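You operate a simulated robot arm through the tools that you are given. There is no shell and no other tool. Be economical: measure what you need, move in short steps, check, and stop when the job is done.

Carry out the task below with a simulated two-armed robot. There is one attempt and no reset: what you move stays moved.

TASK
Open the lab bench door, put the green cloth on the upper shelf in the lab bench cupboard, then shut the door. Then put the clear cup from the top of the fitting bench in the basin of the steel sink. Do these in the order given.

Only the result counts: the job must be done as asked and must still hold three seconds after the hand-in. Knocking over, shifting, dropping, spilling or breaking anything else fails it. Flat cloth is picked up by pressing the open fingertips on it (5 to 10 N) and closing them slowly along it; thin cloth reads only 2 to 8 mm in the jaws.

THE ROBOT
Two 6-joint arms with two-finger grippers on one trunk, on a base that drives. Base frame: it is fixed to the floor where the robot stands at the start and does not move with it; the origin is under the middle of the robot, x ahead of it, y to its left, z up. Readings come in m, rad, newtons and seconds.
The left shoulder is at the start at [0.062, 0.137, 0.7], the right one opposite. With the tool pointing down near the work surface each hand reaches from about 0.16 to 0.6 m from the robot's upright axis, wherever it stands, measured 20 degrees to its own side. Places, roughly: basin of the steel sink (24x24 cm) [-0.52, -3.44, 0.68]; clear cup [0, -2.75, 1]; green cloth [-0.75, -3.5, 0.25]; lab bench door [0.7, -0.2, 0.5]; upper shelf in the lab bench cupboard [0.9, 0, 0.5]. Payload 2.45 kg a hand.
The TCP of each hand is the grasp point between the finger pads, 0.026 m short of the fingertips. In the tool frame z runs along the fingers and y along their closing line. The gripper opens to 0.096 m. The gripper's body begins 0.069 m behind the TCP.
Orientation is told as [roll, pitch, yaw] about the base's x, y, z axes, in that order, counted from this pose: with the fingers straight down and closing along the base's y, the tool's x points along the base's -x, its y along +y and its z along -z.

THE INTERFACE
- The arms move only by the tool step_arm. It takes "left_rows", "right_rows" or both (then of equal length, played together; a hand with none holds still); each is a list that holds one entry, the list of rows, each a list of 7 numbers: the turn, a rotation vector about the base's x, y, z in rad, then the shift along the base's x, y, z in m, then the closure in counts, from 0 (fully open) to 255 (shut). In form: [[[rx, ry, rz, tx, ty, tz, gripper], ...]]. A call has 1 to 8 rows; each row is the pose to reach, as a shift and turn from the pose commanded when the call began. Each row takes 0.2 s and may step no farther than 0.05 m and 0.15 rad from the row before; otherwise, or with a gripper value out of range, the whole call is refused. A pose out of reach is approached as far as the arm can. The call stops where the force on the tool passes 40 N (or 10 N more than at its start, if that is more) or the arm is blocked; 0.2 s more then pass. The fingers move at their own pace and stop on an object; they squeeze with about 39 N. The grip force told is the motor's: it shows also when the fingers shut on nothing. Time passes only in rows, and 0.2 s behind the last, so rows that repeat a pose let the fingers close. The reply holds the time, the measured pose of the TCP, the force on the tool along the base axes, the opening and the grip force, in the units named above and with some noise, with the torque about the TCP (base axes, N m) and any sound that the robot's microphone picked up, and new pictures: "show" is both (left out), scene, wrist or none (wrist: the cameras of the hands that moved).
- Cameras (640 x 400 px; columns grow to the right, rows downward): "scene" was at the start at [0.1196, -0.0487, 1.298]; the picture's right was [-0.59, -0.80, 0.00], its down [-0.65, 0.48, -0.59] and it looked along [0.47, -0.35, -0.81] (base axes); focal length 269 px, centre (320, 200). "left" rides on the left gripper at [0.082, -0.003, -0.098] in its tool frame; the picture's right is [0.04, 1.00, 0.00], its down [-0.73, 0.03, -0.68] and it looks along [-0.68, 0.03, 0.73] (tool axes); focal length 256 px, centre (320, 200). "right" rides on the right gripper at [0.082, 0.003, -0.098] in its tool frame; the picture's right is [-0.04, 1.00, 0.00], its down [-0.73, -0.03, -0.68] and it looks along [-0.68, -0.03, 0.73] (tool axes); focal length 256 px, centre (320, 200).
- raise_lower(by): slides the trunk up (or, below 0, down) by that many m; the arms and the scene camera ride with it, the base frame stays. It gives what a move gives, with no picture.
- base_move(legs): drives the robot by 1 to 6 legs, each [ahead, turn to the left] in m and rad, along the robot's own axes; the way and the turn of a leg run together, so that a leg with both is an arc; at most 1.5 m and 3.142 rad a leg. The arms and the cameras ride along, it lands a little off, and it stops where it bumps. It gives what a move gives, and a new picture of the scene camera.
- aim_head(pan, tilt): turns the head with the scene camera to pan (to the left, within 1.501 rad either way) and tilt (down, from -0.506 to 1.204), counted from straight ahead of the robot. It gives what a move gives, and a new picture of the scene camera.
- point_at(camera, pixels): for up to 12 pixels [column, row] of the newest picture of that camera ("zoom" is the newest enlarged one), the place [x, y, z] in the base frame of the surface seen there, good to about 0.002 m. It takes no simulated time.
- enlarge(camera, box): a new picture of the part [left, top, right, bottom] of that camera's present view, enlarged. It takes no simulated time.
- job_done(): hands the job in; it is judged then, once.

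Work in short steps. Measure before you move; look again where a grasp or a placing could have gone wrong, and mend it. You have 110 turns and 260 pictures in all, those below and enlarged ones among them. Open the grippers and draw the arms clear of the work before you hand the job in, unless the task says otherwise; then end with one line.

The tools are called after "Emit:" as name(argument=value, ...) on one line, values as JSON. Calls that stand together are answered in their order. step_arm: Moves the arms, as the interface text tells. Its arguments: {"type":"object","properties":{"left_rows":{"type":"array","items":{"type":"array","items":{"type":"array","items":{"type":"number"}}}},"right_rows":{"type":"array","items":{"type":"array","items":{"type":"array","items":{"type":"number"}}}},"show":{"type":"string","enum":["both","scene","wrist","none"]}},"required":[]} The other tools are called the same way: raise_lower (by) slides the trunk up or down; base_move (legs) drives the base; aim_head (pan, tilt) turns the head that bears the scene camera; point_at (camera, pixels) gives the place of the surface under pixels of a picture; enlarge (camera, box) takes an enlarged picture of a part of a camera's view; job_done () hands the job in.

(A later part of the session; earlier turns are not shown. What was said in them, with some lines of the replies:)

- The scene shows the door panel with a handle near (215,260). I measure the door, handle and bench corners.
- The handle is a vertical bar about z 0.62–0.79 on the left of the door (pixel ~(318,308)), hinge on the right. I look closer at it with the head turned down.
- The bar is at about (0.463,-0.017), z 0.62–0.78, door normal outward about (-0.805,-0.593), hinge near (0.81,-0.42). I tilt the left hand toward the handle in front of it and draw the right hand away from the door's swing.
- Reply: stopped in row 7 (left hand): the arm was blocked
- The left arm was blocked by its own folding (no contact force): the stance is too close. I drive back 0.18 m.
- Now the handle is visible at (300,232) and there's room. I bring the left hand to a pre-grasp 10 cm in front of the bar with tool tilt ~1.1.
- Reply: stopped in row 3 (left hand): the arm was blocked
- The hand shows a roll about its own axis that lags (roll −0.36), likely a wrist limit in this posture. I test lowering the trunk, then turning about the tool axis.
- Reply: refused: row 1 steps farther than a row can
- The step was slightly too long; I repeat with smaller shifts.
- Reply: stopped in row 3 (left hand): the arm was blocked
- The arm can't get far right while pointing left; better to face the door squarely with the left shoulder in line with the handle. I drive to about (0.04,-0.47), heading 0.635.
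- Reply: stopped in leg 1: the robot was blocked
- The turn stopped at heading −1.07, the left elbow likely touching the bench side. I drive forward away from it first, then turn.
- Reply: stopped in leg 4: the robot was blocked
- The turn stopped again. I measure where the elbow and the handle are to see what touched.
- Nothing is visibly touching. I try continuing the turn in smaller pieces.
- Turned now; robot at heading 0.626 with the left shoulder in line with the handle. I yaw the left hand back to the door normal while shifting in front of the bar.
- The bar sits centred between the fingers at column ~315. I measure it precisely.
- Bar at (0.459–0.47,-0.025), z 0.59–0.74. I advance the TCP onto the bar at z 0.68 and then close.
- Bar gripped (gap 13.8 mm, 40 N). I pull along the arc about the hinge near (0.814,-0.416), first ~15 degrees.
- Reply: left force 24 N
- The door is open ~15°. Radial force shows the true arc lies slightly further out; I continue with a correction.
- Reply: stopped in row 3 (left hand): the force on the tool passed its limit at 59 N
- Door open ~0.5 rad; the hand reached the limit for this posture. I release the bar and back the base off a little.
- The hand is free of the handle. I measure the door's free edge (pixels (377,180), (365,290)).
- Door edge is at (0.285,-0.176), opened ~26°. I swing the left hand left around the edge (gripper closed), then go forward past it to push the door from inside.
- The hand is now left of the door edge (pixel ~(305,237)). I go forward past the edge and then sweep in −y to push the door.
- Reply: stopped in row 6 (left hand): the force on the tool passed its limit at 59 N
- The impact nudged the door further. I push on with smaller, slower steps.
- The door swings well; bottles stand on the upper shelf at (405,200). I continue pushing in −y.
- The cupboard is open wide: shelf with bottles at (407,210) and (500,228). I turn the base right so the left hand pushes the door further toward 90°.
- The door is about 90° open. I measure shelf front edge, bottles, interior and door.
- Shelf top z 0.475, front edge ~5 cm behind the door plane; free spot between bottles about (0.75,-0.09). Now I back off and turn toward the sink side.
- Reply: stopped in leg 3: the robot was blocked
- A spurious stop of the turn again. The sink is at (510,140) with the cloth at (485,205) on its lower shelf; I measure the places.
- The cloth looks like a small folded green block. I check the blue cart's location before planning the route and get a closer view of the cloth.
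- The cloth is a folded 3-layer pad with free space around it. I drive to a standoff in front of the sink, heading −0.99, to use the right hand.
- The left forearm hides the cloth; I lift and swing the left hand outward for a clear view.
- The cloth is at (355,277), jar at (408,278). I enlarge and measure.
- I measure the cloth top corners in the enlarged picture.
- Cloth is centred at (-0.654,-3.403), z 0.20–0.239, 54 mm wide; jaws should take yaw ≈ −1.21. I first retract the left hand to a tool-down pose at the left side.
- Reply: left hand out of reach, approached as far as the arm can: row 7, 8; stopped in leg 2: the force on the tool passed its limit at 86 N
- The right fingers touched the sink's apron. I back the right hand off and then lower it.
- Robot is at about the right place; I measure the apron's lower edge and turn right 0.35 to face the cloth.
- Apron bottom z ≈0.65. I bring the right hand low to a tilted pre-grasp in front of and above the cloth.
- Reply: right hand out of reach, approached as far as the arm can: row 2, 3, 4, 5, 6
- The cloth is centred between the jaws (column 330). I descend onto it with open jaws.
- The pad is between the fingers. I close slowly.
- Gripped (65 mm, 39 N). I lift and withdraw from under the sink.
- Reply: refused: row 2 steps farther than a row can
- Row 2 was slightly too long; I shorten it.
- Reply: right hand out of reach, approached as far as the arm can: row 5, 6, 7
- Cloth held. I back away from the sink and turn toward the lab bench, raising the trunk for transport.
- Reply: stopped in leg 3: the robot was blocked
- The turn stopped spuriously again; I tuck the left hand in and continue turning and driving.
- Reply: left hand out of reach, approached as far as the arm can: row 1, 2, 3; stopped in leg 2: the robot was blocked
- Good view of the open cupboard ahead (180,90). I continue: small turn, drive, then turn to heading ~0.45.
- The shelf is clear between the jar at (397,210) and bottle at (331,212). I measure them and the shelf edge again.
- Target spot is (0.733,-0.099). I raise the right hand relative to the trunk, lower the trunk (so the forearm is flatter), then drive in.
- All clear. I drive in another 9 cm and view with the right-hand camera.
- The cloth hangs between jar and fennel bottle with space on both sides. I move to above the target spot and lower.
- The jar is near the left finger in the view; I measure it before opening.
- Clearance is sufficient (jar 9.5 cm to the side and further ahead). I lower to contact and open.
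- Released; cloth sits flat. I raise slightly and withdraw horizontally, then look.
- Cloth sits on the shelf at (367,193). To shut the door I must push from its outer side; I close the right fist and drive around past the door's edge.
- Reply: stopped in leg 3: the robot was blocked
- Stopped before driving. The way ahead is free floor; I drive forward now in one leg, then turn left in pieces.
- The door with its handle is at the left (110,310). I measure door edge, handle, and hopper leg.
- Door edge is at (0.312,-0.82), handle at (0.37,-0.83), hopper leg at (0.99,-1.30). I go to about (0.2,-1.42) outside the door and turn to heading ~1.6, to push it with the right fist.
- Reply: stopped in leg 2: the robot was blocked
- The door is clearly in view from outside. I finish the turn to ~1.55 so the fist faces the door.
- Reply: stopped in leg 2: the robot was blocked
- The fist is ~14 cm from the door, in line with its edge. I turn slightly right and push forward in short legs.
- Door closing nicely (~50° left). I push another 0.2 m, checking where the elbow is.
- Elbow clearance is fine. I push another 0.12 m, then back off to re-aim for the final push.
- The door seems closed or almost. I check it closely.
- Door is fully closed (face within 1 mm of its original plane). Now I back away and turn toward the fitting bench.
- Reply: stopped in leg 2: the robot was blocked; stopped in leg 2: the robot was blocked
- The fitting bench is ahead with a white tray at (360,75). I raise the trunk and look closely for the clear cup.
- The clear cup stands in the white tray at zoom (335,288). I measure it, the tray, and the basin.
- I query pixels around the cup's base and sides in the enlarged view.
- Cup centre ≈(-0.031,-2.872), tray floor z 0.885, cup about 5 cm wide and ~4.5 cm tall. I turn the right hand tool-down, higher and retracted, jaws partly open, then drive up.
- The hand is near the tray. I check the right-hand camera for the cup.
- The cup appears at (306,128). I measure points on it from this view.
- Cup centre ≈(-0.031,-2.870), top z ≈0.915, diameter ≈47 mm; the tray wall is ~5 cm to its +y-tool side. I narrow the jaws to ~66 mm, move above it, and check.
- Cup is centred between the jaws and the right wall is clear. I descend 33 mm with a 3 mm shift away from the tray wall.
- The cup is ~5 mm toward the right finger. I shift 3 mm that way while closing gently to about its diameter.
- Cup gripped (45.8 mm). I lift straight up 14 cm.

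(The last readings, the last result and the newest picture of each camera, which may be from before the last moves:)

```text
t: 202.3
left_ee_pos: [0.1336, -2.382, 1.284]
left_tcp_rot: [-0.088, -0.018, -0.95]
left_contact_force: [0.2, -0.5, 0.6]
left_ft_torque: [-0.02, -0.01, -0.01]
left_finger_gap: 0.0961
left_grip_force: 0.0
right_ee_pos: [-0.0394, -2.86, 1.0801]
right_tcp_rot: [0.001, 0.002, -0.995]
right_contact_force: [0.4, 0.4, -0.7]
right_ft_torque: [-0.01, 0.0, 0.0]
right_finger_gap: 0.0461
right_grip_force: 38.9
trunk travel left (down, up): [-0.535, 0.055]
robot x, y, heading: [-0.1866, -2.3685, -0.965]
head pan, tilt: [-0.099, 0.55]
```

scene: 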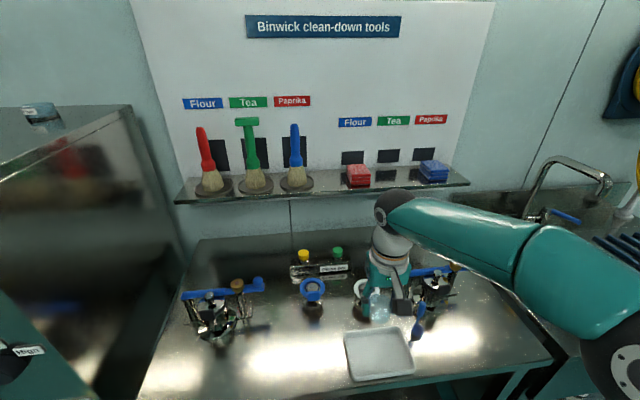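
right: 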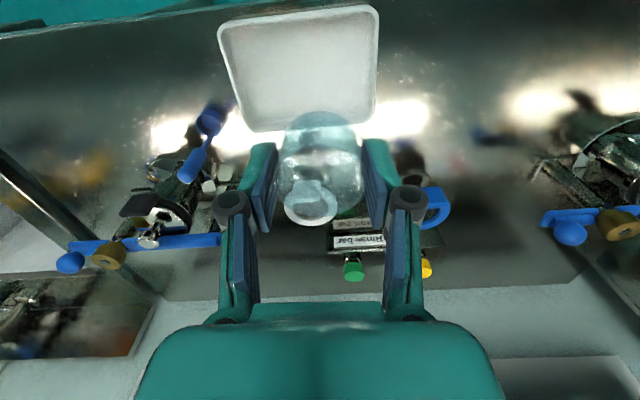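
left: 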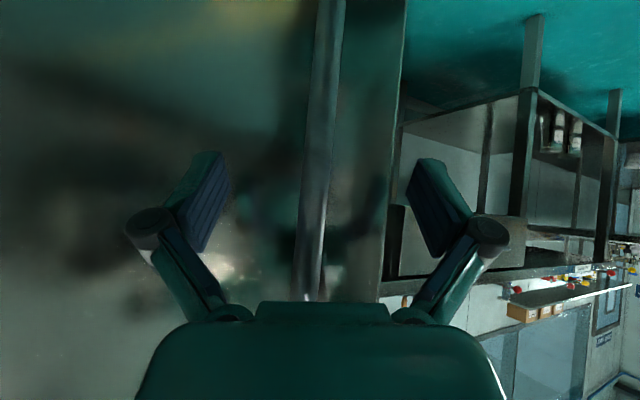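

Cup is held well. I back off and drive to a standoff in front of the basin.

Emit:
base_move(legs=[[-0.3, 0], [0, -0.45], [0, -0.4]])

Emit:
base_move(legs=[[0, -0.518], [0.724, 0]])

```text
t: 207.2
left_ee_pos: [-0.1594, -2.3676, 1.2838]
left_tcp_rot: [-0.088, -0.018, -1.801]
left_contact_force: [-0.4, -0.6, 0.4]
left_ft_torque: [0.0, -0.01, 0.03]
left_finger_gap: 0.0961
left_grip_force: 0.0
right_ee_pos: [-0.6335, -2.555, 1.0799]
right_tcp_rot: [-0.001, 0.001, -1.843]
right_contact_force: [-0.1, -0.5, -1.2]
right_ft_torque: [0.03, -0.04, 0.02]
right_finger_gap: 0.0459
right_grip_force: 38.9
trunk travel left (down, up): [-0.535, 0.055]
robot x, y, heading: [-0.3346, -2.1245, -1.81]
head pan, tilt: [-0.099, 0.55]
```

scene: 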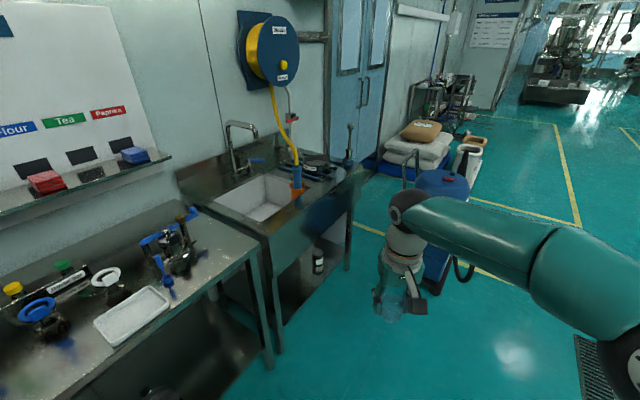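

```text
t: 212.8
left_ee_pos: [-0.8054, -2.9492, 1.2849]
left_tcp_rot: [-0.087, -0.016, -2.318]
left_contact_force: [-0.5, -0.5, -0.4]
left_ft_torque: [0.01, 0.01, 0.01]
left_finger_gap: 0.0958
left_grip_force: 0.1
right_ee_pos: [-1.3077, -2.8767, 1.0806]
right_tcp_rot: [0.0, 0.001, -2.36]
right_contact_force: [0.4, -0.1, -0.8]
right_ft_torque: [0.03, -0.03, -0.03]
right_finger_gap: 0.0457
right_grip_force: 39.0
trunk travel left (down, up): [-0.535, 0.055]
robot x, y, heading: [-0.8369, -2.6484, -2.332]
head pan, tilt: [-0.099, 0.55]
```

scene: 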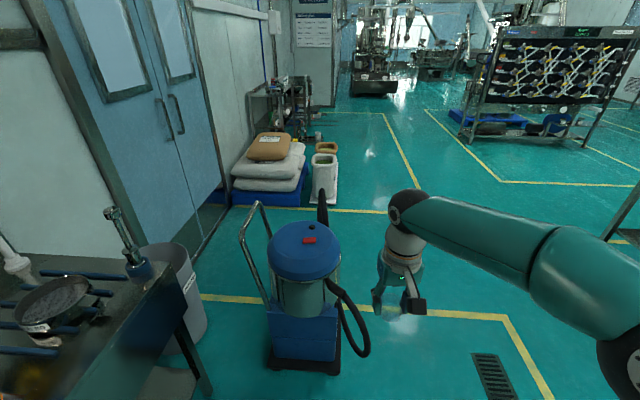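

I turn left to face the basin (heading −0.99), in two parts.

Emit:
base_move(legs=[[0, 0.45], [0, 0.4]])

Emit:
base_move(legs=[[0, 0.489]])

Emit:
aim_head(pan=0, tilt=0.75)

```text
t: 216.2
left_ee_pos: [-0.5878, -2.8278, 1.2851]
left_tcp_rot: [-0.089, -0.019, -1.466]
left_contact_force: [-0.4, 0.1, 0.0]
left_ft_torque: [-0.02, 0.06, 0.02]
left_finger_gap: 0.0962
left_grip_force: 0.0
right_ee_pos: [-0.9758, -3.1569, 1.0814]
right_tcp_rot: [-0.001, 0.001, -1.512]
right_contact_force: [0.4, 0.4, -0.6]
right_ft_torque: [0.0, 0.04, 0.02]
right_finger_gap: 0.0453
right_grip_force: 39.1
trunk travel left (down, up): [-0.535, 0.055]
robot x, y, heading: [-0.8619, -2.6555, -1.473]
head pan, tilt: [-0.099, 0.55]
stopped in leg 2: the robot was blocked; the commanded pose is now the measured one
```

scene: 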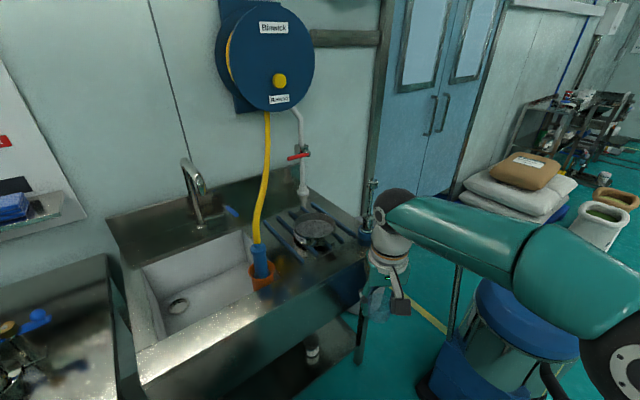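

```text
t: 218.2
left_ee_pos: [-0.5399, -2.6819, 1.2849]
left_tcp_rot: [-0.089, -0.018, -0.981]
left_contact_force: [-0.7, 0.7, 0.6]
left_ft_torque: [0.0, 0.02, -0.03]
left_finger_gap: 0.096
left_grip_force: 0.1
right_ee_pos: [-0.727, -3.1537, 1.0823]
right_tcp_rot: [0.001, 0.003, -1.022]
right_contact_force: [0.2, -0.3, -0.7]
right_ft_torque: [0.01, 0.0, 0.01]
right_finger_gap: 0.0455
right_grip_force: 39.0
trunk travel left (down, up): [-0.535, 0.055]
robot x, y, heading: [-0.8743, -2.6651, -0.987]
head pan, tilt: [-0.099, 0.55]
```

scene: 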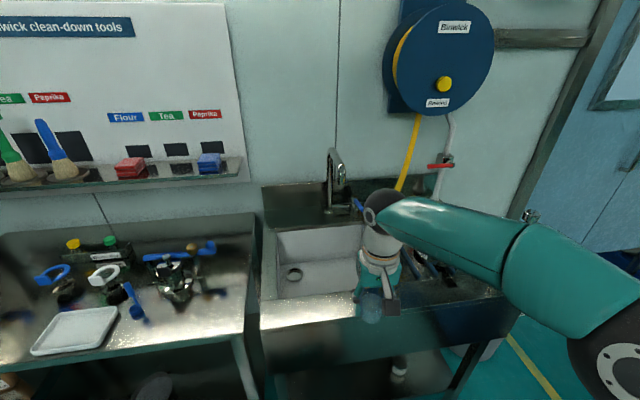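

```text
t: 218.9
left_ee_pos: [-0.5401, -2.6814, 1.2848]
left_tcp_rot: [-0.089, -0.02, -0.979]
left_contact_force: [-0.7, -0.3, -0.1]
left_ft_torque: [0.0, -0.01, 0.01]
left_finger_gap: 0.0959
left_grip_force: 0.1
right_ee_pos: [-0.7282, -3.1546, 1.0812]
right_tcp_rot: [0.0, 0.004, -1.025]
right_contact_force: [0.1, 0.8, -0.4]
right_ft_torque: [0.0, 0.02, 0.03]
right_finger_gap: 0.045
right_grip_force: 39.1
trunk travel left (down, up): [-0.535, 0.055]
robot x, y, heading: [-0.8713, -2.6637, -0.988]
head pan, tilt: [0.0, 0.75]
```

scene: 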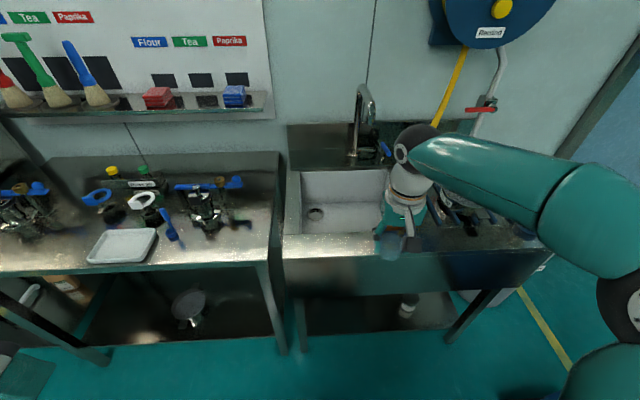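

The basin is at (345,205), drain at (315,213). I measure its floor and rim.

Emit:
point_at(camera="scene", pixels=[[315, 214], [345, 215], [330, 228], [370, 225], [302, 172], [385, 170], [303, 232], [360, 180], [345, 200], [320, 238], [290, 240], [365, 110]])

Emit:
enlarge(camera="scene", box=[270, 80, 450, 280])

```text
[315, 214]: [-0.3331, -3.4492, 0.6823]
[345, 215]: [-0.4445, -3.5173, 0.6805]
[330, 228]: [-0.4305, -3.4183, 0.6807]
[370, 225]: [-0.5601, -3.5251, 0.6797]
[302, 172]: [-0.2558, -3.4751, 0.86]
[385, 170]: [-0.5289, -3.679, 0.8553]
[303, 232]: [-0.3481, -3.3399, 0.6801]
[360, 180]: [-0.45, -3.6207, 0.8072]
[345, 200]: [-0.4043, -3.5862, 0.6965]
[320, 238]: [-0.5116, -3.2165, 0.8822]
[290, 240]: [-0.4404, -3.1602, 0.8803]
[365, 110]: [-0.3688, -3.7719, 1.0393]
```

```text
2.00 times, centred on (360, 180) of scene
```

zoom: 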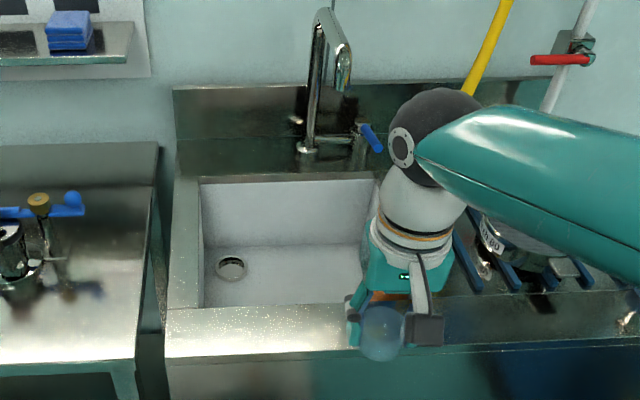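

Basin floor z 0.68, rim z 0.88; I'll set the cup near (-0.45,-3.45). I drive to about (-0.66,-2.88).

Emit:
base_move(legs=[[0, 0.19], [0.29, 0], [0, -0.19]])

Emit:
enlarge(camera="right", box=[0, 0, 640, 400])

```text
t: 222.5
left_ee_pos: [-0.3394, -2.8879, 1.2854]
left_tcp_rot: [-0.089, -0.018, -0.982]
left_contact_force: [-0.2, 0.8, 0.5]
left_ft_torque: [0.04, 0.0, 0.01]
left_finger_gap: 0.096
left_grip_force: 0.0
right_ee_pos: [-0.5292, -3.3612, 1.0815]
right_tcp_rot: [0.0, 0.003, -1.026]
right_contact_force: [0.0, 0.4, 0.1]
right_ft_torque: [0.02, -0.01, 0.02]
right_finger_gap: 0.0452
right_grip_force: 39.4
trunk travel left (down, up): [-0.535, 0.055]
robot x, y, heading: [-0.6636, -2.8629, -0.991]
head pan, tilt: [0.0, 0.75]
```

scene: 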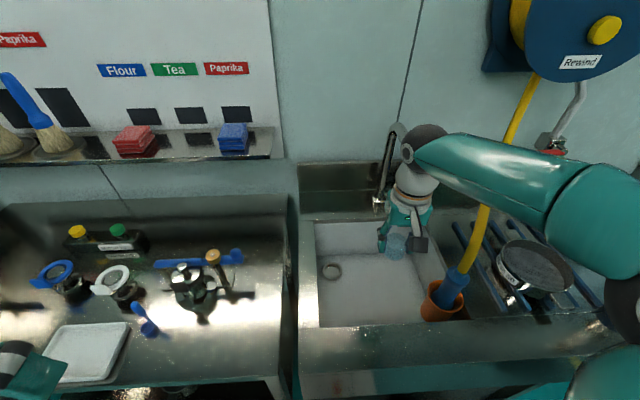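

```text
1.00 times, centred on (320, 200) of right (not enlarged: the box is as wide or as high as the picture)
```

zoom: 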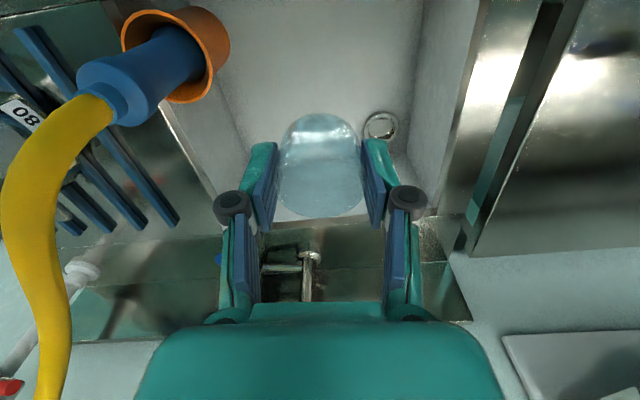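

Good view of the basin and of the hose/nozzle at (450,290). I measure the hose, nozzle and basin floor limits.

Emit:
point_at(camera="scene", pixels=[[485, 215], [515, 120], [470, 262], [452, 285], [430, 300], [370, 290], [330, 318], [410, 315], [320, 235], [345, 250], [385, 165], [400, 140]])

Emit:
point_at(camera="right", pixels=[[320, 60], [380, 125], [230, 130], [440, 60], [180, 60], [60, 150], [420, 30], [250, 30], [50, 300], [310, 260]])

```text
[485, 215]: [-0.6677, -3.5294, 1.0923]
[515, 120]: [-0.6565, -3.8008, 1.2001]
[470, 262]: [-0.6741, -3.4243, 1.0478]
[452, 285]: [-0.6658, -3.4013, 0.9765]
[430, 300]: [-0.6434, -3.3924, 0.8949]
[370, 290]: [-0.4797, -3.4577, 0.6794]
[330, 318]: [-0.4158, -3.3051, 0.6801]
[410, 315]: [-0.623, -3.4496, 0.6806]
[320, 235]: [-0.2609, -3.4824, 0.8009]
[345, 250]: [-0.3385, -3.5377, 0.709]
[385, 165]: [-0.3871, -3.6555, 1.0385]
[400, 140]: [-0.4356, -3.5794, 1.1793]
```

```text
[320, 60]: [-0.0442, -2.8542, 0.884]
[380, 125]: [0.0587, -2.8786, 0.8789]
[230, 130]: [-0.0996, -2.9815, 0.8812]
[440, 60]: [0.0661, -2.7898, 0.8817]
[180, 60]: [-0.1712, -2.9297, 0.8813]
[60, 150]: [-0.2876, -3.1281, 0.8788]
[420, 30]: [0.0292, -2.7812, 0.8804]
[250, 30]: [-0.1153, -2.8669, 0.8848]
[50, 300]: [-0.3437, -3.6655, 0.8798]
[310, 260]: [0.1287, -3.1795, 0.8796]
```

The faucet spout and hose are close to the planned wrist path; I measure the spout precisely.

Emit:
enlarge(camera="scene", box=[340, 100, 460, 240])

Emit:
point_at(camera="scene", pixels=[[386, 185], [390, 150], [395, 135], [402, 128], [404, 140], [398, 127], [378, 204]])

```text
2.86 times, centred on (400, 170) of scene
```

zoom: 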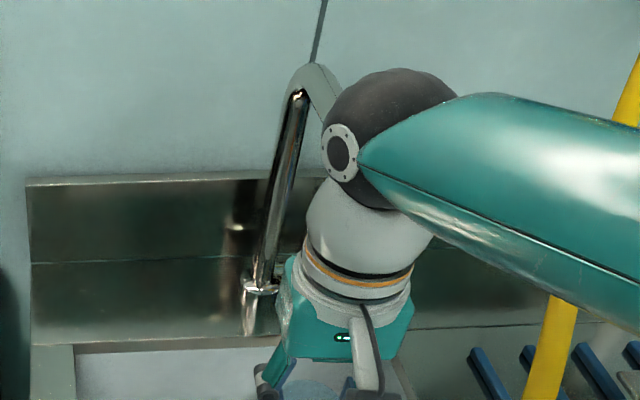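

```text
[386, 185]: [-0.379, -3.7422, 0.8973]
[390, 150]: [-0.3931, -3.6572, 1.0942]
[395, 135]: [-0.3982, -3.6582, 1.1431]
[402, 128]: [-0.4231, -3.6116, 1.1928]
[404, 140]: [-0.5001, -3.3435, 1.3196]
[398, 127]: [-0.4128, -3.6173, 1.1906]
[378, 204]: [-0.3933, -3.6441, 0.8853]
```

Stand at (-0.395,-3.655), spout reaching toward about (-0.44,-3.57) at z ~1.18; nozzle at the front right. The gripper camera would hit the basin's front wall, so I yaw the hand 90° to put it sideways.

Emit:
step_arm(right_rows=[[[0, 0, 0.14, 0, 0, 0, 150], [0, 0, 0.28, 0, 0, 0, 150], [0, 0, 0.42, 0, 0, 0, 150], [0, 0, 0.56, 0, 0, 0, 150], [0, 0, 0.7, 0, 0, 0, 150], [0, 0, 0.84, 0, 0, 0, 150], [0, 0, 0.98, 0, 0, 0, 150], [0, 0, 1.12, 0, 0, 0, 150]]], show="scene")

```text
t: 224.3
left_ee_pos: [-0.3394, -2.889, 1.2862]
left_tcp_rot: [-0.09, -0.019, -0.98]
left_contact_force: [-0.9, 0.8, 0.9]
left_ft_torque: [-0.02, 0.04, -0.01]
left_finger_gap: 0.0957
left_grip_force: 0.0
right_ee_pos: [-0.5289, -3.3611, 1.0826]
right_tcp_rot: [0.0, 0.002, 0.097]
right_contact_force: [-0.3, 0.1, -0.3]
right_ft_torque: [0.02, 0.02, 0.04]
right_finger_gap: 0.0448
right_grip_force: 38.7
trunk travel left (down, up): [-0.535, 0.055]
robot x, y, heading: [-0.6642, -2.8693, -0.993]
head pan, tilt: [0.0, 0.75]
```

scene: 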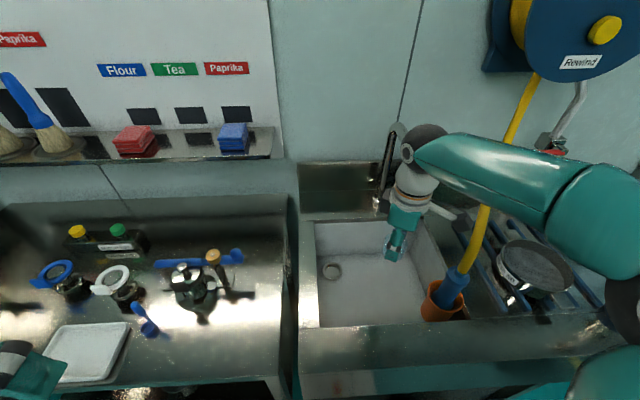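

Yaw works. I finish the yaw and move over the target spot (-0.416,-3.432) at height.

Emit:
step_arm(right_rows=[[[0, 0, 0.13, 0.035, -0.02, 0, 150], [0, 0, 0.26, 0.07, -0.042, 0, 150], [0, 0, 0.38, 0.1, -0.06, 0, 150], [0, 0, 0.48, 0.113, -0.071, 0, 150]]])

```text
t: 225.3
left_ee_pos: [-0.3401, -2.8901, 1.2851]
left_tcp_rot: [-0.09, -0.019, -0.982]
left_contact_force: [-0.2, -0.3, 0.3]
left_ft_torque: [0.01, 0.0, -0.01]
left_finger_gap: 0.0962
left_grip_force: 0.1
right_ee_pos: [-0.416, -3.4314, 1.084]
right_tcp_rot: [-0.001, 0.002, 0.575]
right_contact_force: [-0.6, -0.3, -0.6]
right_ft_torque: [0.0, 0.0, 0.03]
right_finger_gap: 0.0447
right_grip_force: 38.6
trunk travel left (down, up): [-0.535, 0.055]
robot x, y, heading: [-0.666, -2.8652, -0.996]
head pan, tilt: [0.0, 0.75]
```

scene: 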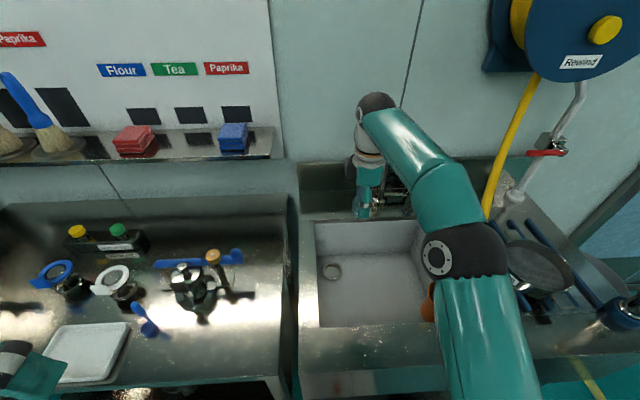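
right: 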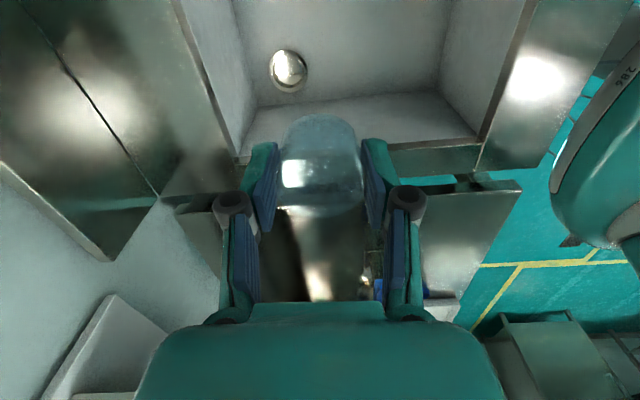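

The hand is over the basin; drain visible at (290,70). I check where the elbow is relative to nozzle and pan before lowering.

Emit:
point_at(camera="scene", pixels=[[470, 245], [430, 180], [400, 130], [378, 105], [490, 320], [495, 190], [430, 300]])

Emit:
point_at(camera="right", pixels=[[320, 40], [260, 100], [470, 130], [250, 60], [440, 60], [350, 100]])

```text
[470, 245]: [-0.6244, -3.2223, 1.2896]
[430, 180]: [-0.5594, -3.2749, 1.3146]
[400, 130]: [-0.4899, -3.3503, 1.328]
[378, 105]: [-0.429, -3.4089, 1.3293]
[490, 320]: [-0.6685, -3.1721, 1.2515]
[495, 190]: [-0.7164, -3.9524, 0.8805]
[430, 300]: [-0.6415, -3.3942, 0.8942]
```

```text
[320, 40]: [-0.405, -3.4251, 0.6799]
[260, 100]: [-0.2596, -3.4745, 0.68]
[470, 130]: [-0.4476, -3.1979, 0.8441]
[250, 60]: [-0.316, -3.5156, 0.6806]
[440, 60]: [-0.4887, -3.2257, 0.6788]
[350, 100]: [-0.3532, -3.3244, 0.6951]
```

Elbow is above the sink front at z ~1.25, clear of the nozzle. I lower the trunk 0.12 then the hand by 0.22, leaving the last centimetres for a check.

Emit:
raise_lower(by=-0.12)

Emit:
step_arm(right_rows=[[[0, 0, 0, 0, 0, -0.035, 150], [0, 0, 0, 0, 0, -0.07, 150], [0, 0, 0, 0, 0, -0.105, 150], [0, 0, 0, 0, 0, -0.14, 150], [0, 0, 0, 0, 0, -0.175, 150], [0, 0, 0, 0, 0, -0.2, 150]]])

```text
t: 226.8
left_ee_pos: [-0.3395, -2.8887, 1.1663]
left_tcp_rot: [-0.089, -0.018, -0.982]
left_contact_force: [0.5, 0.1, -0.2]
left_ft_torque: [-0.01, -0.02, 0.0]
left_finger_gap: 0.096
left_grip_force: 0.1
right_ee_pos: [-0.4154, -3.4319, 0.9626]
right_tcp_rot: [0.0, 0.001, 0.574]
right_contact_force: [0.3, -0.6, -0.6]
right_ft_torque: [-0.01, 0.04, -0.03]
right_finger_gap: 0.0445
right_grip_force: 38.9
trunk travel left (down, up): [-0.415, 0.175]
robot x, y, heading: [-0.6628, -2.8619, -0.99]
head pan, tilt: [0.0, 0.75]
```

```text
t: 228.2
left_ee_pos: [-0.3395, -2.8886, 1.165]
left_tcp_rot: [-0.089, -0.021, -0.982]
left_contact_force: [-0.5, -0.7, -0.1]
left_ft_torque: [0.02, -0.02, 0.02]
left_finger_gap: 0.0961
left_grip_force: 0.0
right_ee_pos: [-0.4161, -3.4331, 0.7608]
right_tcp_rot: [0.001, 0.003, 0.572]
right_contact_force: [-0.1, -0.4, -1.3]
right_ft_torque: [-0.03, 0.05, -0.01]
right_finger_gap: 0.0433
right_grip_force: 38.9
trunk travel left (down, up): [-0.415, 0.175]
robot x, y, heading: [-0.6644, -2.8619, -0.992]
head pan, tilt: [0.0, 0.75]
```

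scene: 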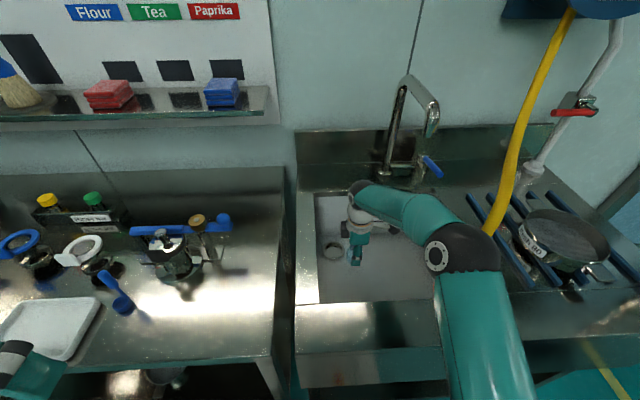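
right: 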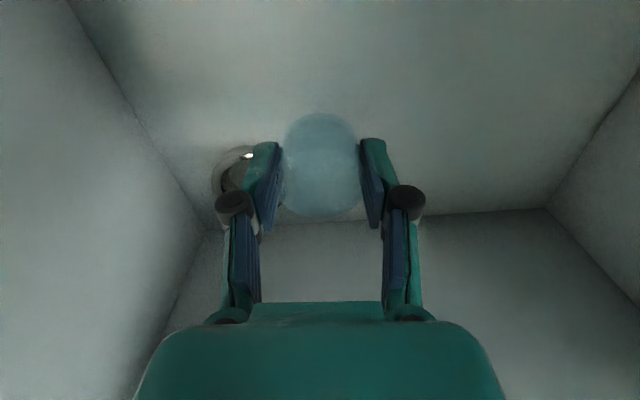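

Hand is in the basin with clear space. I lower in small steps to contact (expected at TCP z ≈0.715).

Emit:
step_arm(right_rows=[[[0, 0, 0, 0, 0, -0.02, 150], [0, 0, 0, 0, 0, -0.034, 150], [0, 0, 0, 0, 0, -0.04, 150], [0, 0, 0, 0, 0, -0.044, 150]]], show="wrist")

```text
t: 229.2
left_ee_pos: [-0.3396, -2.89, 1.1651]
left_tcp_rot: [-0.089, -0.019, -0.983]
left_contact_force: [-0.1, 0.1, -0.2]
left_ft_torque: [-0.02, -0.01, 0.0]
left_finger_gap: 0.0962
left_grip_force: 0.1
right_ee_pos: [-0.4156, -3.4324, 0.7189]
right_tcp_rot: [-0.001, 0.003, 0.576]
right_contact_force: [-0.4, -0.1, -0.4]
right_ft_torque: [-0.01, 0.01, -0.01]
right_finger_gap: 0.0436
right_grip_force: 38.8
trunk travel left (down, up): [-0.415, 0.175]
robot x, y, heading: [-0.6616, -2.8658, -0.99]
head pan, tilt: [0.0, 0.75]
```

right: 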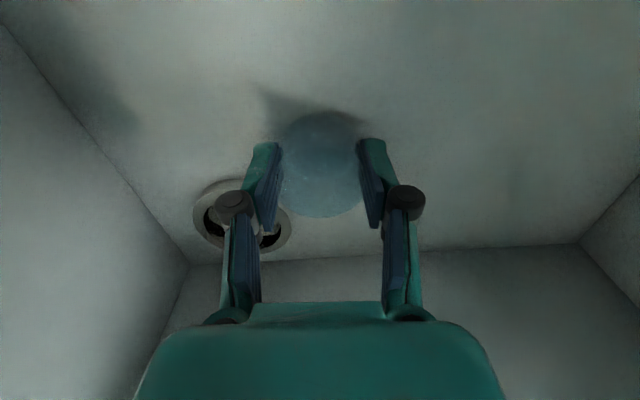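

No contact yet (force ~0). I lower a few more millimetres.

Emit:
step_arm(right_rows=[[[0, 0, 0, 0, 0, -0.003, 150], [0, 0, 0, 0, 0, -0.005, 150]]], show="none")

```text
t: 229.8
left_ee_pos: [-0.3398, -2.8894, 1.1663]
left_tcp_rot: [-0.09, -0.02, -0.981]
left_contact_force: [-0.6, -0.3, 0.2]
left_ft_torque: [0.05, 0.01, -0.02]
left_finger_gap: 0.0962
left_grip_force: 0.0
right_ee_pos: [-0.4164, -3.4315, 0.7148]
right_tcp_rot: [-0.004, 0.002, 0.573]
right_contact_force: [-1.8, 1.4, 12.4]
right_ft_torque: [0.21, 0.11, 0.0]
right_finger_gap: 0.0434
right_grip_force: 39.0
trunk travel left (down, up): [-0.415, 0.175]
robot x, y, heading: [-0.6667, -2.8645, -0.989]
head pan, tilt: [0.0, 0.75]
```

Contact at z 0.715 (12 N). I ease up 1 mm and open gently.

Emit:
step_arm(right_rows=[[[0, 0, 0, 0, 0, 0.001, 120], [0, 0, 0, 0, 0, 0.001, 100], [0, 0, 0, 0, 0, 0.001, 70], [0, 0, 0, 0, 0, 0.001, 40], [0, 0, 0, 0, 0, 0.001, 30], [0, 0, 0, 0, 0, 0.001, 30]]], show="wrist")

```text
t: 231.2
left_ee_pos: [-0.3402, -2.8894, 1.1651]
left_tcp_rot: [-0.089, -0.018, -0.983]
left_contact_force: [-0.6, 0.4, 0.1]
left_ft_torque: [0.02, -0.01, 0.0]
left_finger_gap: 0.096
left_grip_force: 0.1
right_ee_pos: [-0.4169, -3.4325, 0.7156]
right_tcp_rot: [0.0, 0.001, 0.575]
right_contact_force: [0.5, -0.6, -0.1]
right_ft_torque: [0.02, -0.05, 0.03]
right_finger_gap: 0.0847
right_grip_force: 0.2
trunk travel left (down, up): [-0.415, 0.175]
robot x, y, heading: [-0.6631, -2.8634, -0.993]
head pan, tilt: [0.0, 0.75]
```

right: 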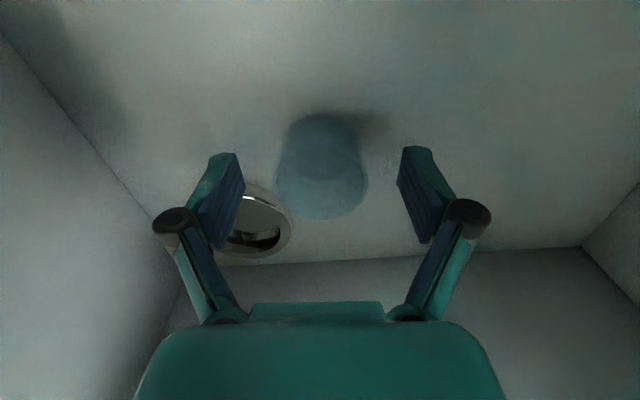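

The cup stands on the basin floor between the open fingers. I lift the hand straight up.

Emit:
step_arm(right_rows=[[[0, 0, 0, 0, 0, 0.03, 30], [0, 0, 0, 0, 0, 0.065, 30], [0, 0, 0, 0, 0, 0.105, 30], [0, 0, 0, 0, 0, 0.15, 30], [0, 0, 0, 0, 0, 0.195, 30], [0, 0, 0, 0, 0, 0.24, 30]]], show="wrist")

Emit:
raise_lower(by=0.12)

Emit:
base_move(legs=[[-0.4, 0]])

```text
t: 232.6
left_ee_pos: [-0.3399, -2.8883, 1.1654]
left_tcp_rot: [-0.089, -0.02, -0.983]
left_contact_force: [-0.3, -0.1, -0.5]
left_ft_torque: [-0.02, -0.03, 0.02]
left_finger_gap: 0.096
left_grip_force: 0.1
right_ee_pos: [-0.4171, -3.4309, 0.9535]
right_tcp_rot: [0.0, 0.001, 0.573]
right_contact_force: [0.5, 0.0, 0.5]
right_ft_torque: [-0.02, -0.03, -0.02]
right_finger_gap: 0.0845
right_grip_force: 0.0
trunk travel left (down, up): [-0.415, 0.175]
robot x, y, heading: [-0.661, -2.8662, -0.989]
head pan, tilt: [0.0, 0.75]
```

right: 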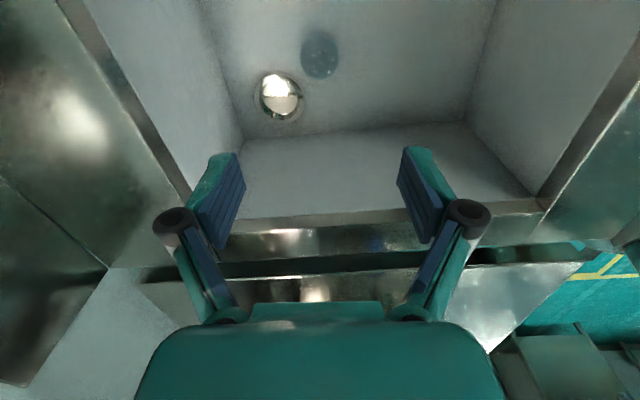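

```text
t: 234.1
left_ee_pos: [-0.3398, -2.8879, 1.2852]
left_tcp_rot: [-0.089, -0.02, -0.982]
left_contact_force: [-0.5, 0.2, -0.4]
left_ft_torque: [0.0, 0.02, -0.01]
left_finger_gap: 0.0959
left_grip_force: 0.0
right_ee_pos: [-0.4162, -3.4325, 1.0725]
right_tcp_rot: [-0.001, 0.001, 0.575]
right_contact_force: [0.1, -0.6, -0.4]
right_ft_torque: [0.01, 0.0, -0.03]
right_finger_gap: 0.0847
right_grip_force: 0.1
trunk travel left (down, up): [-0.535, 0.055]
robot x, y, heading: [-0.6629, -2.8651, -0.991]
head pan, tilt: [0.0, 0.75]
```

```text
t: 236.6
left_ee_pos: [-0.5608, -2.548, 1.2866]
left_tcp_rot: [-0.089, -0.02, -0.979]
left_contact_force: [0.0, 0.8, -0.4]
left_ft_torque: [-0.01, -0.03, -0.01]
left_finger_gap: 0.0958
left_grip_force: 0.0
right_ee_pos: [-0.6363, -3.0937, 1.0735]
right_tcp_rot: [-0.002, 0.003, 0.576]
right_contact_force: [0.0, 0.1, 0.7]
right_ft_torque: [-0.03, 0.0, 0.03]
right_finger_gap: 0.0846
right_grip_force: 0.0
trunk travel left (down, up): [-0.535, 0.055]
robot x, y, heading: [-0.8821, -2.5255, -0.988]
head pan, tilt: [0.0, 0.75]
```

scene: 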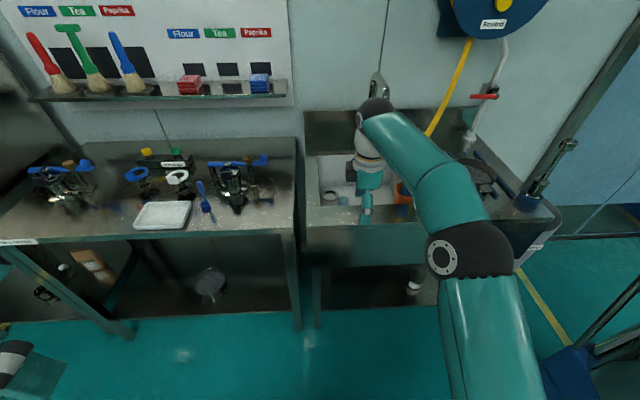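

The hands are clear; a last look at the cup in the basin.

Emit:
enlarge(camera="scene", box=[290, 130, 440, 250])

```text
3.33 times, centred on (365, 190) of scene
```

zoom: 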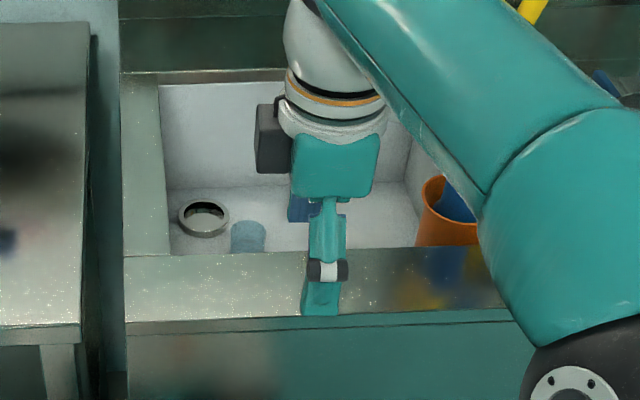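

The cup stands upright in the basin beside the drain, and both hands are open and clear, so I hand the job in.

Emit:
job_done()

```text
The job is handed in.
```

I put the green cloth on the upper shelf of the lab bench cupboard, shut the door fully, then stood the clear cup upright in the basin of the steel sink and handed the job in; along the way the right fingers bumped the sink front once (86 N), with nothing seen to shift.
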